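You operate a simulated robot arm through the tools that you are given. There is no shell and no other tool. Be economical: measure what you need, move in short steps, check, and stop when the job is done.

Carry out the task below with a simulated robot arm. There is one attempt and no reset: what you move stays moved.

TASK
Take the job block from the top of the dark table and leave it on top of the brown parts box there.
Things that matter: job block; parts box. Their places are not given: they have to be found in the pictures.

It is judged by the outcome, as a careful person would: the job done as asked, and still so three seconds after it is handed in. It fails if anything else is knocked over, pushed out of place, dropped, spilled or broken.

THE ROBOT
A 7-joint arm with a two-finger parallel gripper, fixed in place. Base frame: the origin is at the foot of the arm, x ahead of it, y to its left, z up; the work surface is at about z = 0.74. Lengths are in m, angles in degrees, forces in N, time in s.
With the tool pointing down near the work surface it reaches from about 0.3 to 0.68 m from the base axis. Its first joint turns from -66.0 to 66.0 degrees. Payload 1.57 kg.
Tool frame: the origin (TCP) lies between the finger pads and is the grasp point; the fingertips stand 0.03 m ahead of it; z points along the fingers, y is the line along which they close. The gripper opens to 0.11 m. The fingers are 0.024 m wide and 0.012 m thick; the gripper's body (0.048 by 0.112 m) begins 0.078 m behind the TCP.
Orientation is told as [roll, pitch, yaw] about the base's x, y, z axes, in that order, counted from this pose: with the fingers straight down and closing along the base's y, the tool's x points along the base's -x, its y along +y and its z along -z.

THE INTERFACE
- The arm moves only by the tool jog_arm. Its argument "steps" is a list of rows, each an object of numbers (a shift or turn left out is 0, a gripper value left out holds the last): "tx", "ty", "tz": the shift along the tool's x, y, z in m; "spin": the turn about the tool's z in degrees; "claw": the gripper command, from -1 (shut) to 1 (fully open), values between in proportion. In form: [{"tx": .., "ty": .., "tz": .., "spin": .., "claw": ..}, ...]. A call has 1 to 10 rows; each row is the pose to reach, as a shift and turn from the pose commanded when the call began, along the tool's axes at that moment. A row lasts 0.2 s, in which the tool goes at most 0.05 m and 8.6 degrees; a call with a longer step from one row to the next is refused whole, and so is a gripper value outside its range. A pose out of reach is approached as far as the arm can. The call stops where the force on the tool passes 40 N (or 10 N more than at its start, if that is more) or the arm is blocked; 0.2 s more then pass. The fingers move at their own pace (about 0.108 m/s each) and stop on an object; they squeeze with about 32 N. The grip force told is the motor's: it shows also when the fingers shut on nothing. Time passes only in rows, and 0.2 s behind the last, so rows that repeat a pose let the fingers close. It gives the time, the measured TCP pose, the force on the tool (base axes), the opening and the grip force at its end, in the units of the frame above (readings bear some noise), and new pictures: "show" is both (left out), scene, wrist or none.
- Cameras (640 x 400 px; columns grow to the right, rows downward): "scene" is fixed at [0.1147, -0.374, 1.4029]; the picture's right is [0.97, -0.22, 0.00], its down [-0.14, -0.62, -0.78] and it looks along [0.17, 0.76, -0.63] (base axes); focal length 336 px, centre (320, 200). "wrist" rides on the gripper at [-0.036, 0, -0.08] in the tool frame; the picture's right is [0.00, -1.00, 0.00], its down [0.97, 0.00, -0.24] and it looks along [0.24, 0.00, 0.97] (tool axes); focal length 218 px, centre (320, 200).
- point_at(camera, pixels): for up to 12 pixels [column, row] of the newest picture of that camera ("zoom" is the newest enlarged one), the place [x, y, z] in the base frame of the surface seen there, good to about 0.003 m, but the place of the scene camera against the robot may be out by one fixed shift of up to 0.018 m in any direction. No time passes.
- enlarge(camera, box): a new picture of the part [left, top, right, bottom] of that camera's present view, enlarged. No time passes.
- close_job(): hands the job in; it is judged then, once.

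Work in short steps. Measure before you move; look again where a grasp or a placing could have gone wrong, and mend it. You have 60 turns and 120 pictures in all, the two below and enlarged ones among them. Open the gripper and draw the arm clear of the work before you hand the job in, unless the task says otherwise; then end with one line.

The tools are called after "Emit:" as a command line: name --argument value ..., lists and objects as JSON in quotes. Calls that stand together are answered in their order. jog_arm: Moves the arm, as the interface text tells. Its arguments: {"type":"object","properties":{"steps":{"type":"array","items":{"type":"object","properties":{"tx":{"type":"number"},"ty":{"type":"number"},"tz":{"type":"number"},"spin":{"type":"number"},"claw":{"type":"number"}}}},"show":{"type":"string","enum":["both","scene","wrist","none"]}},"required":["steps"]} The other tools are called the same way: point_at (camera, pixels) gives the place of the surface under pixels of a picture; enlarge (camera, box) takes an enlarged picture of a part of a camera's view; close_job () hands the job in.

At the start:

```text
time: 0.0
tool_pos: [0.3377, 0.2417, 0.9783]
ee_rot: [0.0, 0.0, 0.0]
ft_force: [-0.6, -0.3, -0.4]
gripper_width: 0.1099
finger_force: 0.1
```

scene: 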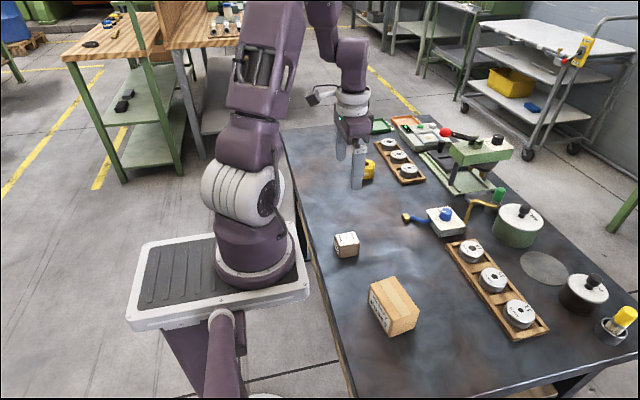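
wrist: 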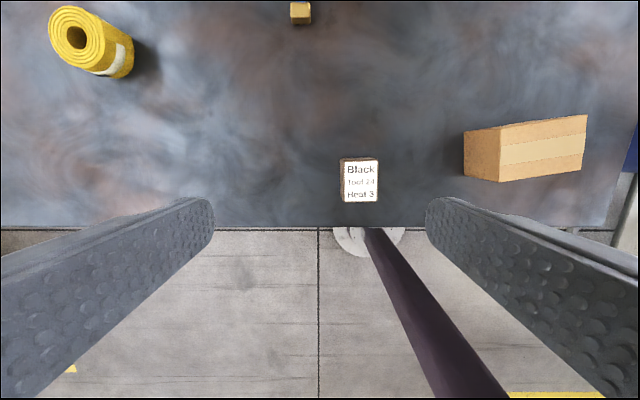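

The pictures show a small labelled block at scene (346,244) and a brown box at scene (393,305). I enlarge the scene there and measure in both views.

Emit:
enlarge --camera "scene" --box '[300, 210, 460, 350]'

Emit:
point_at --camera "wrist" --pixels '[[345, 165], [376, 165], [345, 198], [376, 198], [360, 180], [360, 157], [502, 130], [584, 118], [582, 166], [502, 178], [540, 150], [480, 155]]'

Emit:
point_at --camera "scene" --pixels '[[336, 236], [354, 233], [346, 248], [370, 284], [394, 277], [418, 308], [392, 320], [395, 300], [345, 258], [400, 250]]'

```text
2.86 times, centred on (380, 280) of scene
```

zoom: 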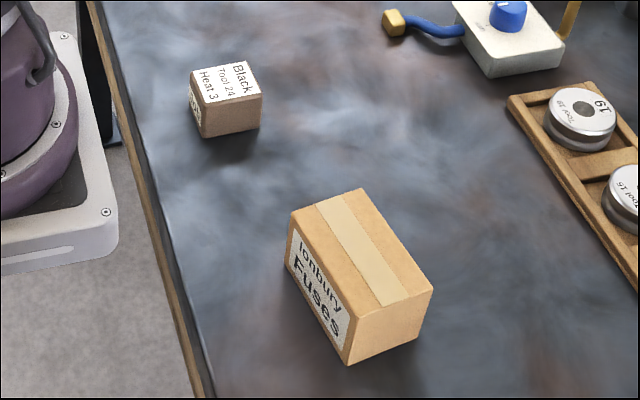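

```text
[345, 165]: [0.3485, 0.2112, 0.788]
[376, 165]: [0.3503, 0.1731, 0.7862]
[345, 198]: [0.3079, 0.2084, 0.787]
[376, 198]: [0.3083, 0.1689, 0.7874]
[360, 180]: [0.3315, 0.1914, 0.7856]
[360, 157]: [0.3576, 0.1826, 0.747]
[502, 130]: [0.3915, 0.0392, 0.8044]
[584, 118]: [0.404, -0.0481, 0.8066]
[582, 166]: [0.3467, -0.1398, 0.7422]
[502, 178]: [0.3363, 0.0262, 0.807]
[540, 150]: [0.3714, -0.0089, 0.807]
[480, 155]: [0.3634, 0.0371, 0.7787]
```

```text
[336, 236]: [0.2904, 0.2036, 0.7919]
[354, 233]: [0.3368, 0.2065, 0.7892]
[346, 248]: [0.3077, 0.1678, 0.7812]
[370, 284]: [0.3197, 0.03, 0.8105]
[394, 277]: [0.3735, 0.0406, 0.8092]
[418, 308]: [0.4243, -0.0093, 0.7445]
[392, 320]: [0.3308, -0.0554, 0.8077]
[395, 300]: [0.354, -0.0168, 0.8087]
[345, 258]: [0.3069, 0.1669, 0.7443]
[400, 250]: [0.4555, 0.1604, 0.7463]
```

The block is about 45 mm, top at z≈0.787; the box top is at z≈0.807. I enlarge the wrist view to get exact edges.

Emit:
enlarge --camera "wrist" --box '[320, 145, 400, 215]'

```text
5.71 times, centred on (360, 180) of wrist
```

zoom: 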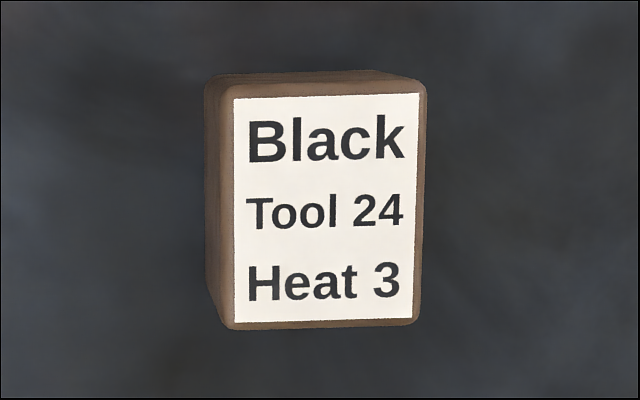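

Emit:
point_at --camera "zoom" --pixels '[[237, 102], [415, 98], [238, 320], [408, 318], [325, 210], [420, 200], [229, 200], [325, 325], [325, 90]]'

Emit:
enlarge --camera "wrist" --box '[450, 100, 610, 200]'

```text
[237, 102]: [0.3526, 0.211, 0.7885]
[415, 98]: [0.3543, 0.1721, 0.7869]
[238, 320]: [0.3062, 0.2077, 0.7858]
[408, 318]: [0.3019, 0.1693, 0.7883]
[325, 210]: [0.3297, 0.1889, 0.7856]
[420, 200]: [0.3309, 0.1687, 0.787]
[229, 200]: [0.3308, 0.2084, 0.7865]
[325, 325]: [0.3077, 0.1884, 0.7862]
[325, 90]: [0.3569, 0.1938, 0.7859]
```

```text
4.00 times, centred on (530, 150) of wrist
```

zoom: 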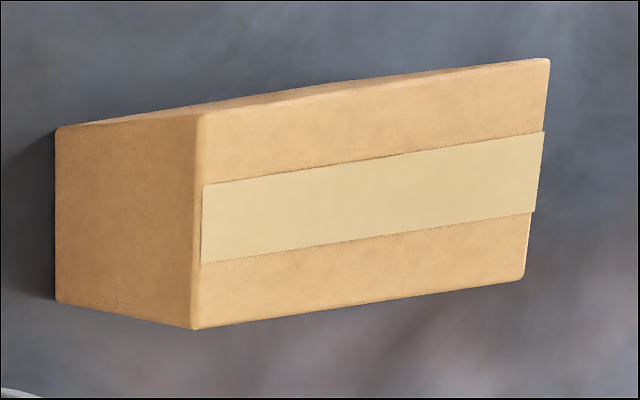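

Emit:
point_at --camera "zoom" --pixels '[[205, 120], [545, 64], [521, 276], [198, 324], [370, 195], [202, 222], [535, 172]]'

Emit:
jog_arm --steps '[{"tx": 0.008, "ty": -0.045, "tz": 0, "spin": -4, "claw": 1}, {"tx": 0.008, "ty": -0.0515, "tz": 0.045, "spin": -4}, {"tx": 0.008, "ty": -0.0515, "tz": 0.09, "spin": -4}, {"tx": 0.008, "ty": -0.0515, "tz": 0.12, "spin": -4}, {"tx": 0.008, "ty": -0.0515, "tz": 0.12, "spin": -4}]'

```text
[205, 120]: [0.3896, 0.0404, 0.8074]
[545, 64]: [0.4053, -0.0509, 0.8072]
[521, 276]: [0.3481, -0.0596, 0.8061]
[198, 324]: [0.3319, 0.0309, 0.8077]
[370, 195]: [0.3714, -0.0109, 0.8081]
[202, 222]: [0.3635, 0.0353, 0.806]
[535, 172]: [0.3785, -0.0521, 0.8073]
```

```text
time: 1.2
tool_pos: [0.3307, 0.1898, 0.8586]
ee_rot: [-0.1, 0.0, 3.9]
ft_force: [-0.4, 0.2, 0.2]
gripper_width: 0.1099
finger_force: 0.2
```

scene: 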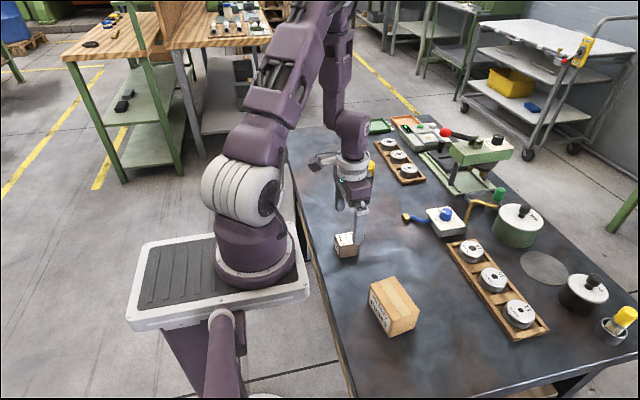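
wrist: 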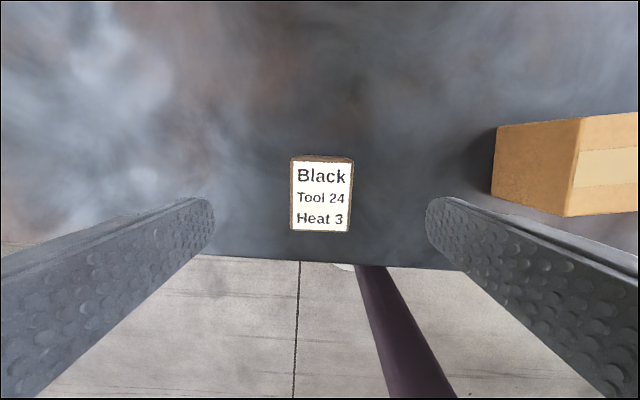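

The block sits centred between the fingers. I descend to TCP z≈0.779 and close.

Emit:
jog_arm --steps '[{"tz": 0.04, "claw": 1}, {"tz": 0.065}, {"tz": 0.079}, {"tz": 0.079}, {"tz": 0.079, "claw": -1}, {"tz": 0.079}, {"tz": 0.079}, {"tz": 0.079}]'

```text
time: 3.0
tool_pos: [0.3287, 0.1917, 0.7795]
ee_rot: [0.0, 0.0, 4.0]
ft_force: [0.1, 0.0, 0.0]
gripper_width: 0.0455
finger_force: 32.5
```

scene: 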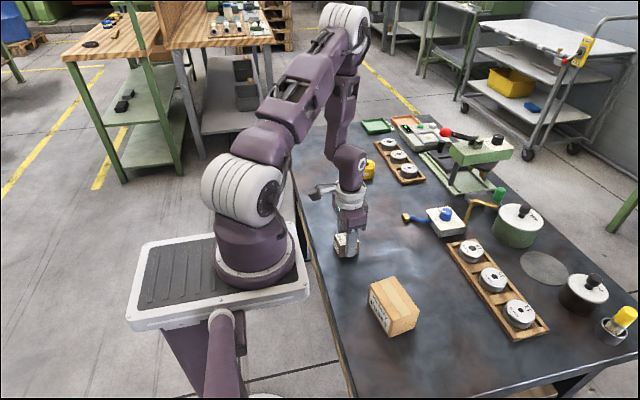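
wrist: 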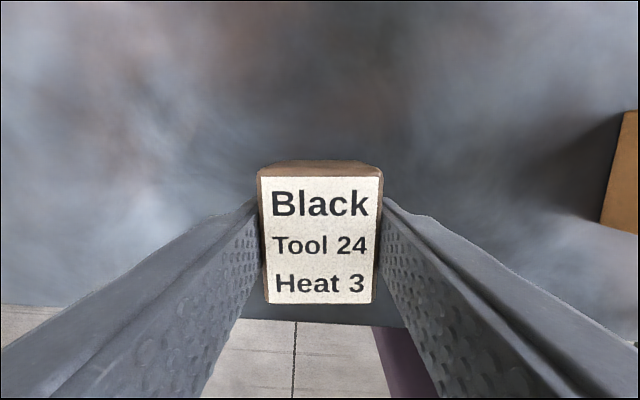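

The block is gripped (0.0455 m). I lift it straight up by 0.15 m.

Emit:
jog_arm --steps '[{"tz": -0.02, "claw": -1}, {"tz": -0.06}, {"tz": -0.1}, {"tz": -0.15}, {"tz": -0.15}]'

```text
time: 4.2
tool_pos: [0.3292, 0.191, 0.93]
ee_rot: [0.0, 0.0, 4.0]
ft_force: [-1.0, -0.6, -0.9]
gripper_width: 0.0457
finger_force: 31.8
```

scene: 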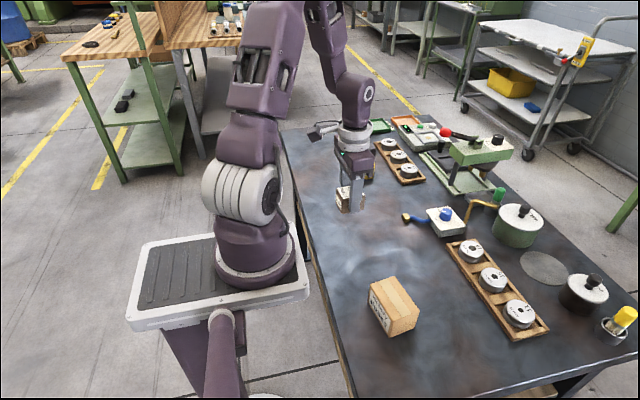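
wrist: 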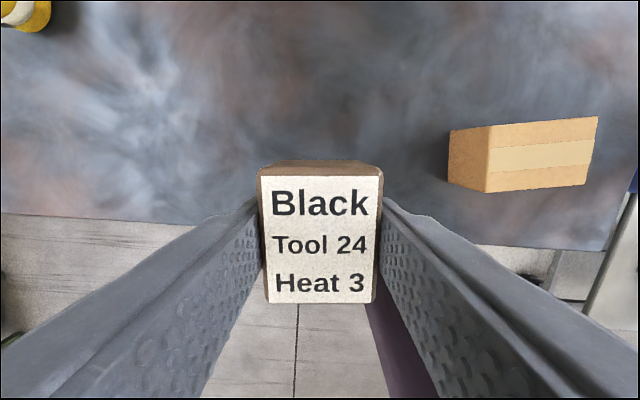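

Lifted. The box-top centre is about (0.369,-0.010), yaw ≈10°; I move above it at the same height and turn to match.

Emit:
jog_arm --steps '[{"tx": -0.004, "ty": -0.04, "spin": -1, "claw": -1}, {"tx": -0.01, "ty": -0.08, "spin": -2}, {"tx": -0.016, "ty": -0.12, "spin": -4}, {"tx": -0.022, "ty": -0.16, "spin": -5}, {"tx": -0.026, "ty": -0.19, "spin": -6}, {"tx": -0.026, "ty": -0.203, "spin": -6}, {"tx": -0.026, "ty": -0.203, "spin": -6}]'

```text
time: 5.8
tool_pos: [0.3708, -0.0099, 0.9295]
ee_rot: [-0.1, 0.1, 10.0]
ft_force: [0.7, -0.1, -1.0]
gripper_width: 0.0453
finger_force: 31.8
```

scene: 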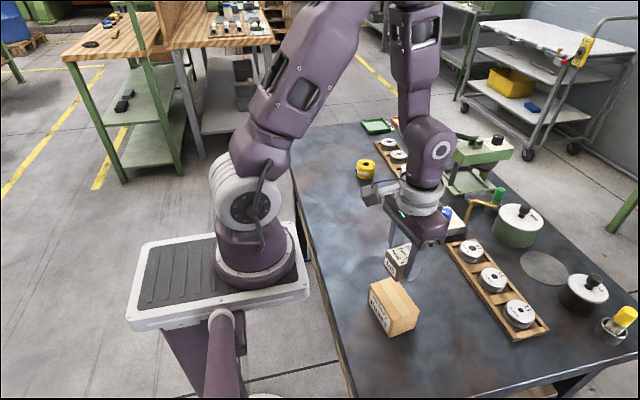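
wrist: 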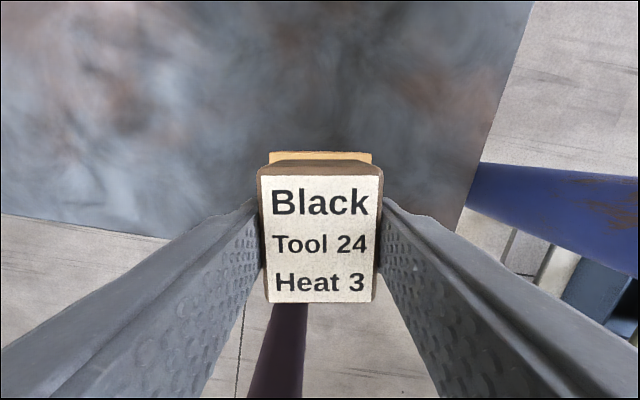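

The block is above the box, aligned. Placing TCP should be ≈0.845; I descend to about 0.855 first and check.

Emit:
jog_arm --steps '[{"tz": 0.03, "claw": -1}, {"tz": 0.06}, {"tz": 0.074}, {"tz": 0.074}]'

Emit:
enlarge --camera "scene" --box '[340, 220, 460, 350]'

Emit:
enlarge --camera "wrist" --box '[220, 120, 420, 320]'

```text
time: 6.8
tool_pos: [0.3692, -0.0103, 0.855]
ee_rot: [0.0, 0.0, 10.1]
ft_force: [-0.9, 0.2, -1.3]
gripper_width: 0.0454
finger_force: 32.0
```

scene: 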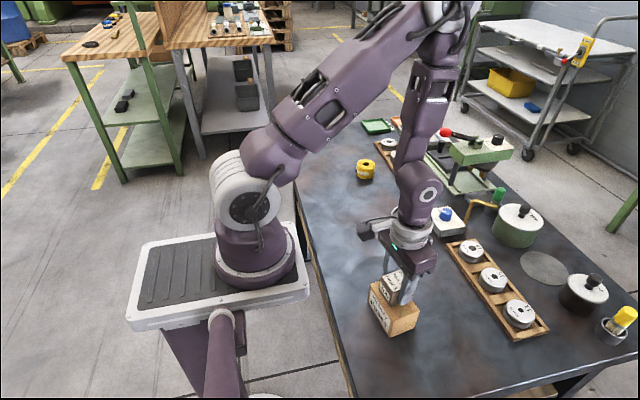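
wrist: 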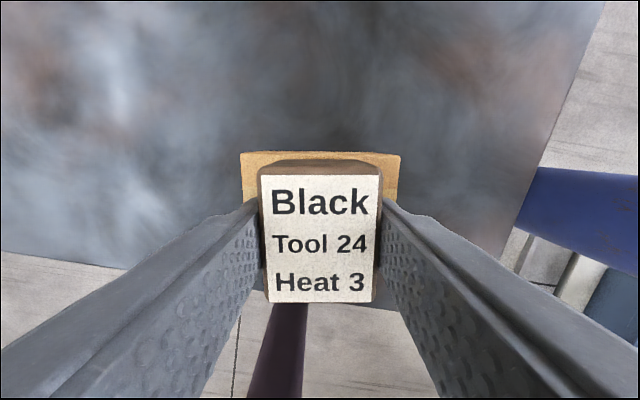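

```text
3.08 times, centred on (400, 285) of scene
```

zoom: 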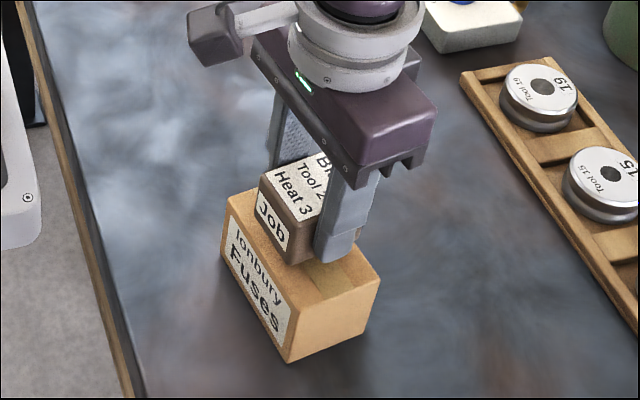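

```text
2.00 times, centred on (320, 220) of wrist
```

zoom: 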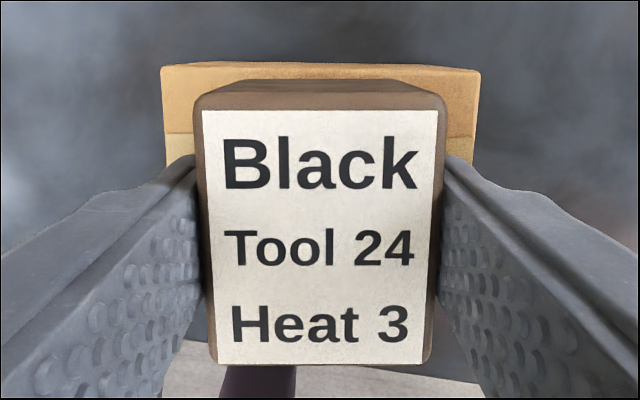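

The block ("Job" label) is centred over the box with about 1 cm to go. I lower slowly while watching the force.

Emit:
jog_arm --steps '[{"tz": 0.004, "claw": -1}, {"tz": 0.007}, {"tz": 0.009}, {"tz": 0.009}]' --show "wrist"

Emit:
enlarge --camera "scene" --box '[340, 220, 460, 350]'

```text
time: 7.8
tool_pos: [0.3687, -0.0102, 0.846]
ee_rot: [0.1, 0.0, 10.0]
ft_force: [0.1, 0.7, -1.2]
gripper_width: 0.0456
finger_force: 32.2
```

wrist: 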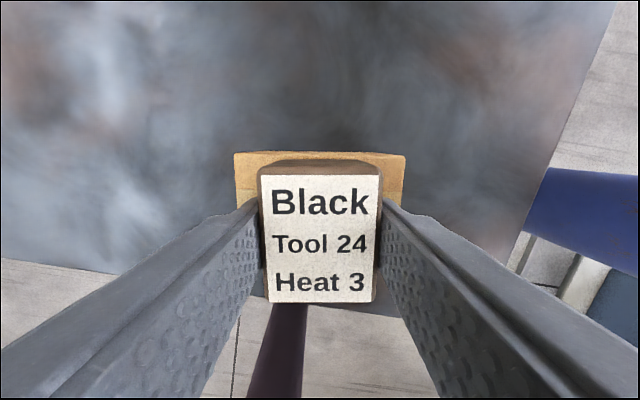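

```text
3.08 times, centred on (400, 285) of scene
```

zoom: 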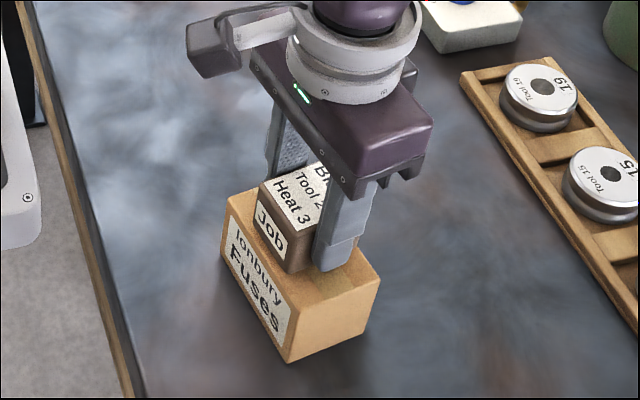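

No contact force yet, so I go 1–3 mm further in small steps.

Emit:
jog_arm --steps '[{"tz": 0.001, "claw": -1}, {"tz": 0.002}, {"tz": 0.002}]' --show "none"

```text
time: 8.6
tool_pos: [0.3696, -0.0102, 0.8436]
ee_rot: [0.0, 0.0, 10.0]
ft_force: [-0.2, -0.5, -0.7]
gripper_width: 0.0454
finger_force: 31.9
```

Emit:
jog_arm --steps '[{"tz": 0.001, "claw": -1}, {"tz": 0.001}]' --show "none"

```text
time: 9.2
tool_pos: [0.3713, -0.0104, 0.845]
ee_rot: [0.0, 0.0, 9.9]
ft_force: [0.3, 0.2, 0.8]
gripper_width: 0.0454
finger_force: 32.2
```

Emit:
jog_arm --steps '[{"tz": 0.001, "claw": -1}, {"tz": 0.001}]' --show "none"

```text
time: 9.8
tool_pos: [0.3701, -0.0113, 0.8425]
ee_rot: [0.0, -0.2, 10.0]
ft_force: [1.5, -6.9, 30.2]
gripper_width: 0.0457
finger_force: 32.1
```

Contact is clear (30 N). I back off 1 mm to relieve it, then open the fingers gradually.

Emit:
jog_arm --steps '[{"tz": -0.001, "claw": -1}, {"tz": -0.001}, {"tz": -0.001, "claw": -0.1}, {"tz": -0.001, "claw": 0.3}, {"tz": -0.001, "claw": 0.3}]'

```text
time: 11.0
tool_pos: [0.3696, -0.01, 0.8445]
ee_rot: [0.0, 0.0, 10.0]
ft_force: [-0.9, -0.1, 0.5]
gripper_width: 0.0714
finger_force: 0.1
```

scene: 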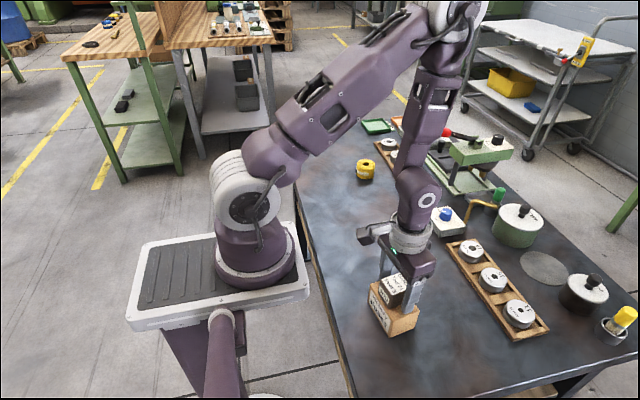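
wrist: 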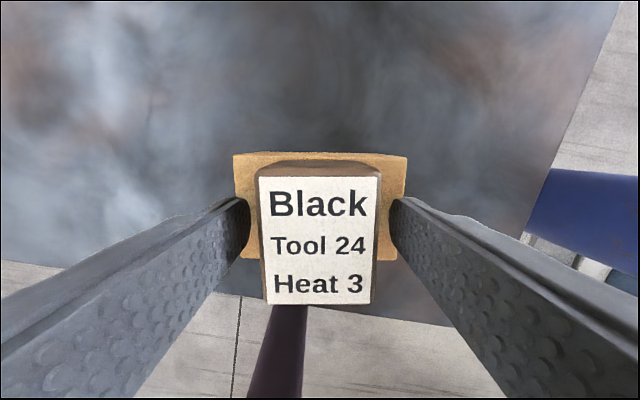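

The block rests on the box and the fingers are clear; I rise straight up.

Emit:
jog_arm --steps '[{"tz": -0.02, "claw": 0.4}, {"tz": -0.06}, {"tz": -0.1}, {"tz": -0.14}, {"tz": -0.14}]'

Emit:
enlarge --camera "scene" --box '[340, 220, 460, 350]'

```text
time: 12.2
tool_pos: [0.3686, -0.01, 0.9842]
ee_rot: [0.0, 0.0, 10.0]
ft_force: [-0.4, -0.4, 0.2]
gripper_width: 0.0768
finger_force: 0.1
```

scene: 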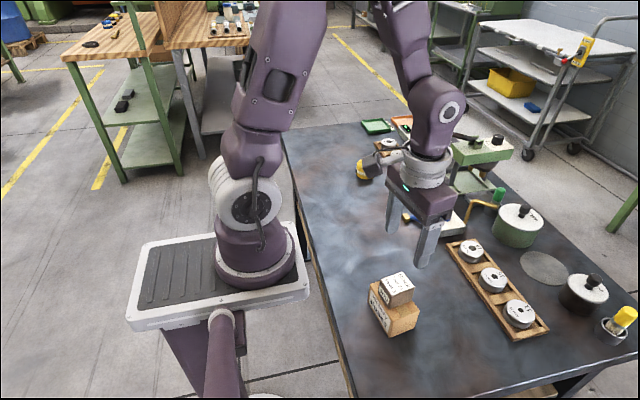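
wrist: 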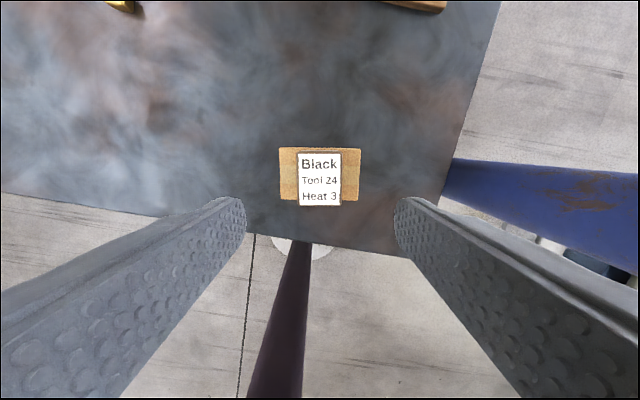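

```text
3.08 times, centred on (400, 285) of scene
```

zoom: 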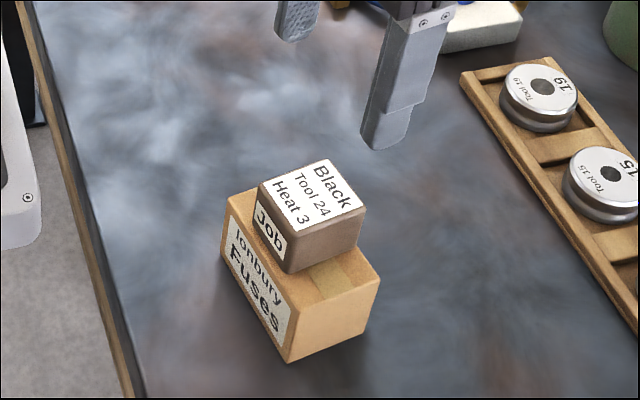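

The block sits square and stable on the box, the gripper is open and clear, and nothing else has moved.

Emit:
close_job

```text
The job is handed in.
```

The job block is resting centred on top of the brown parts box, the arm is clear, and the job is handed in.
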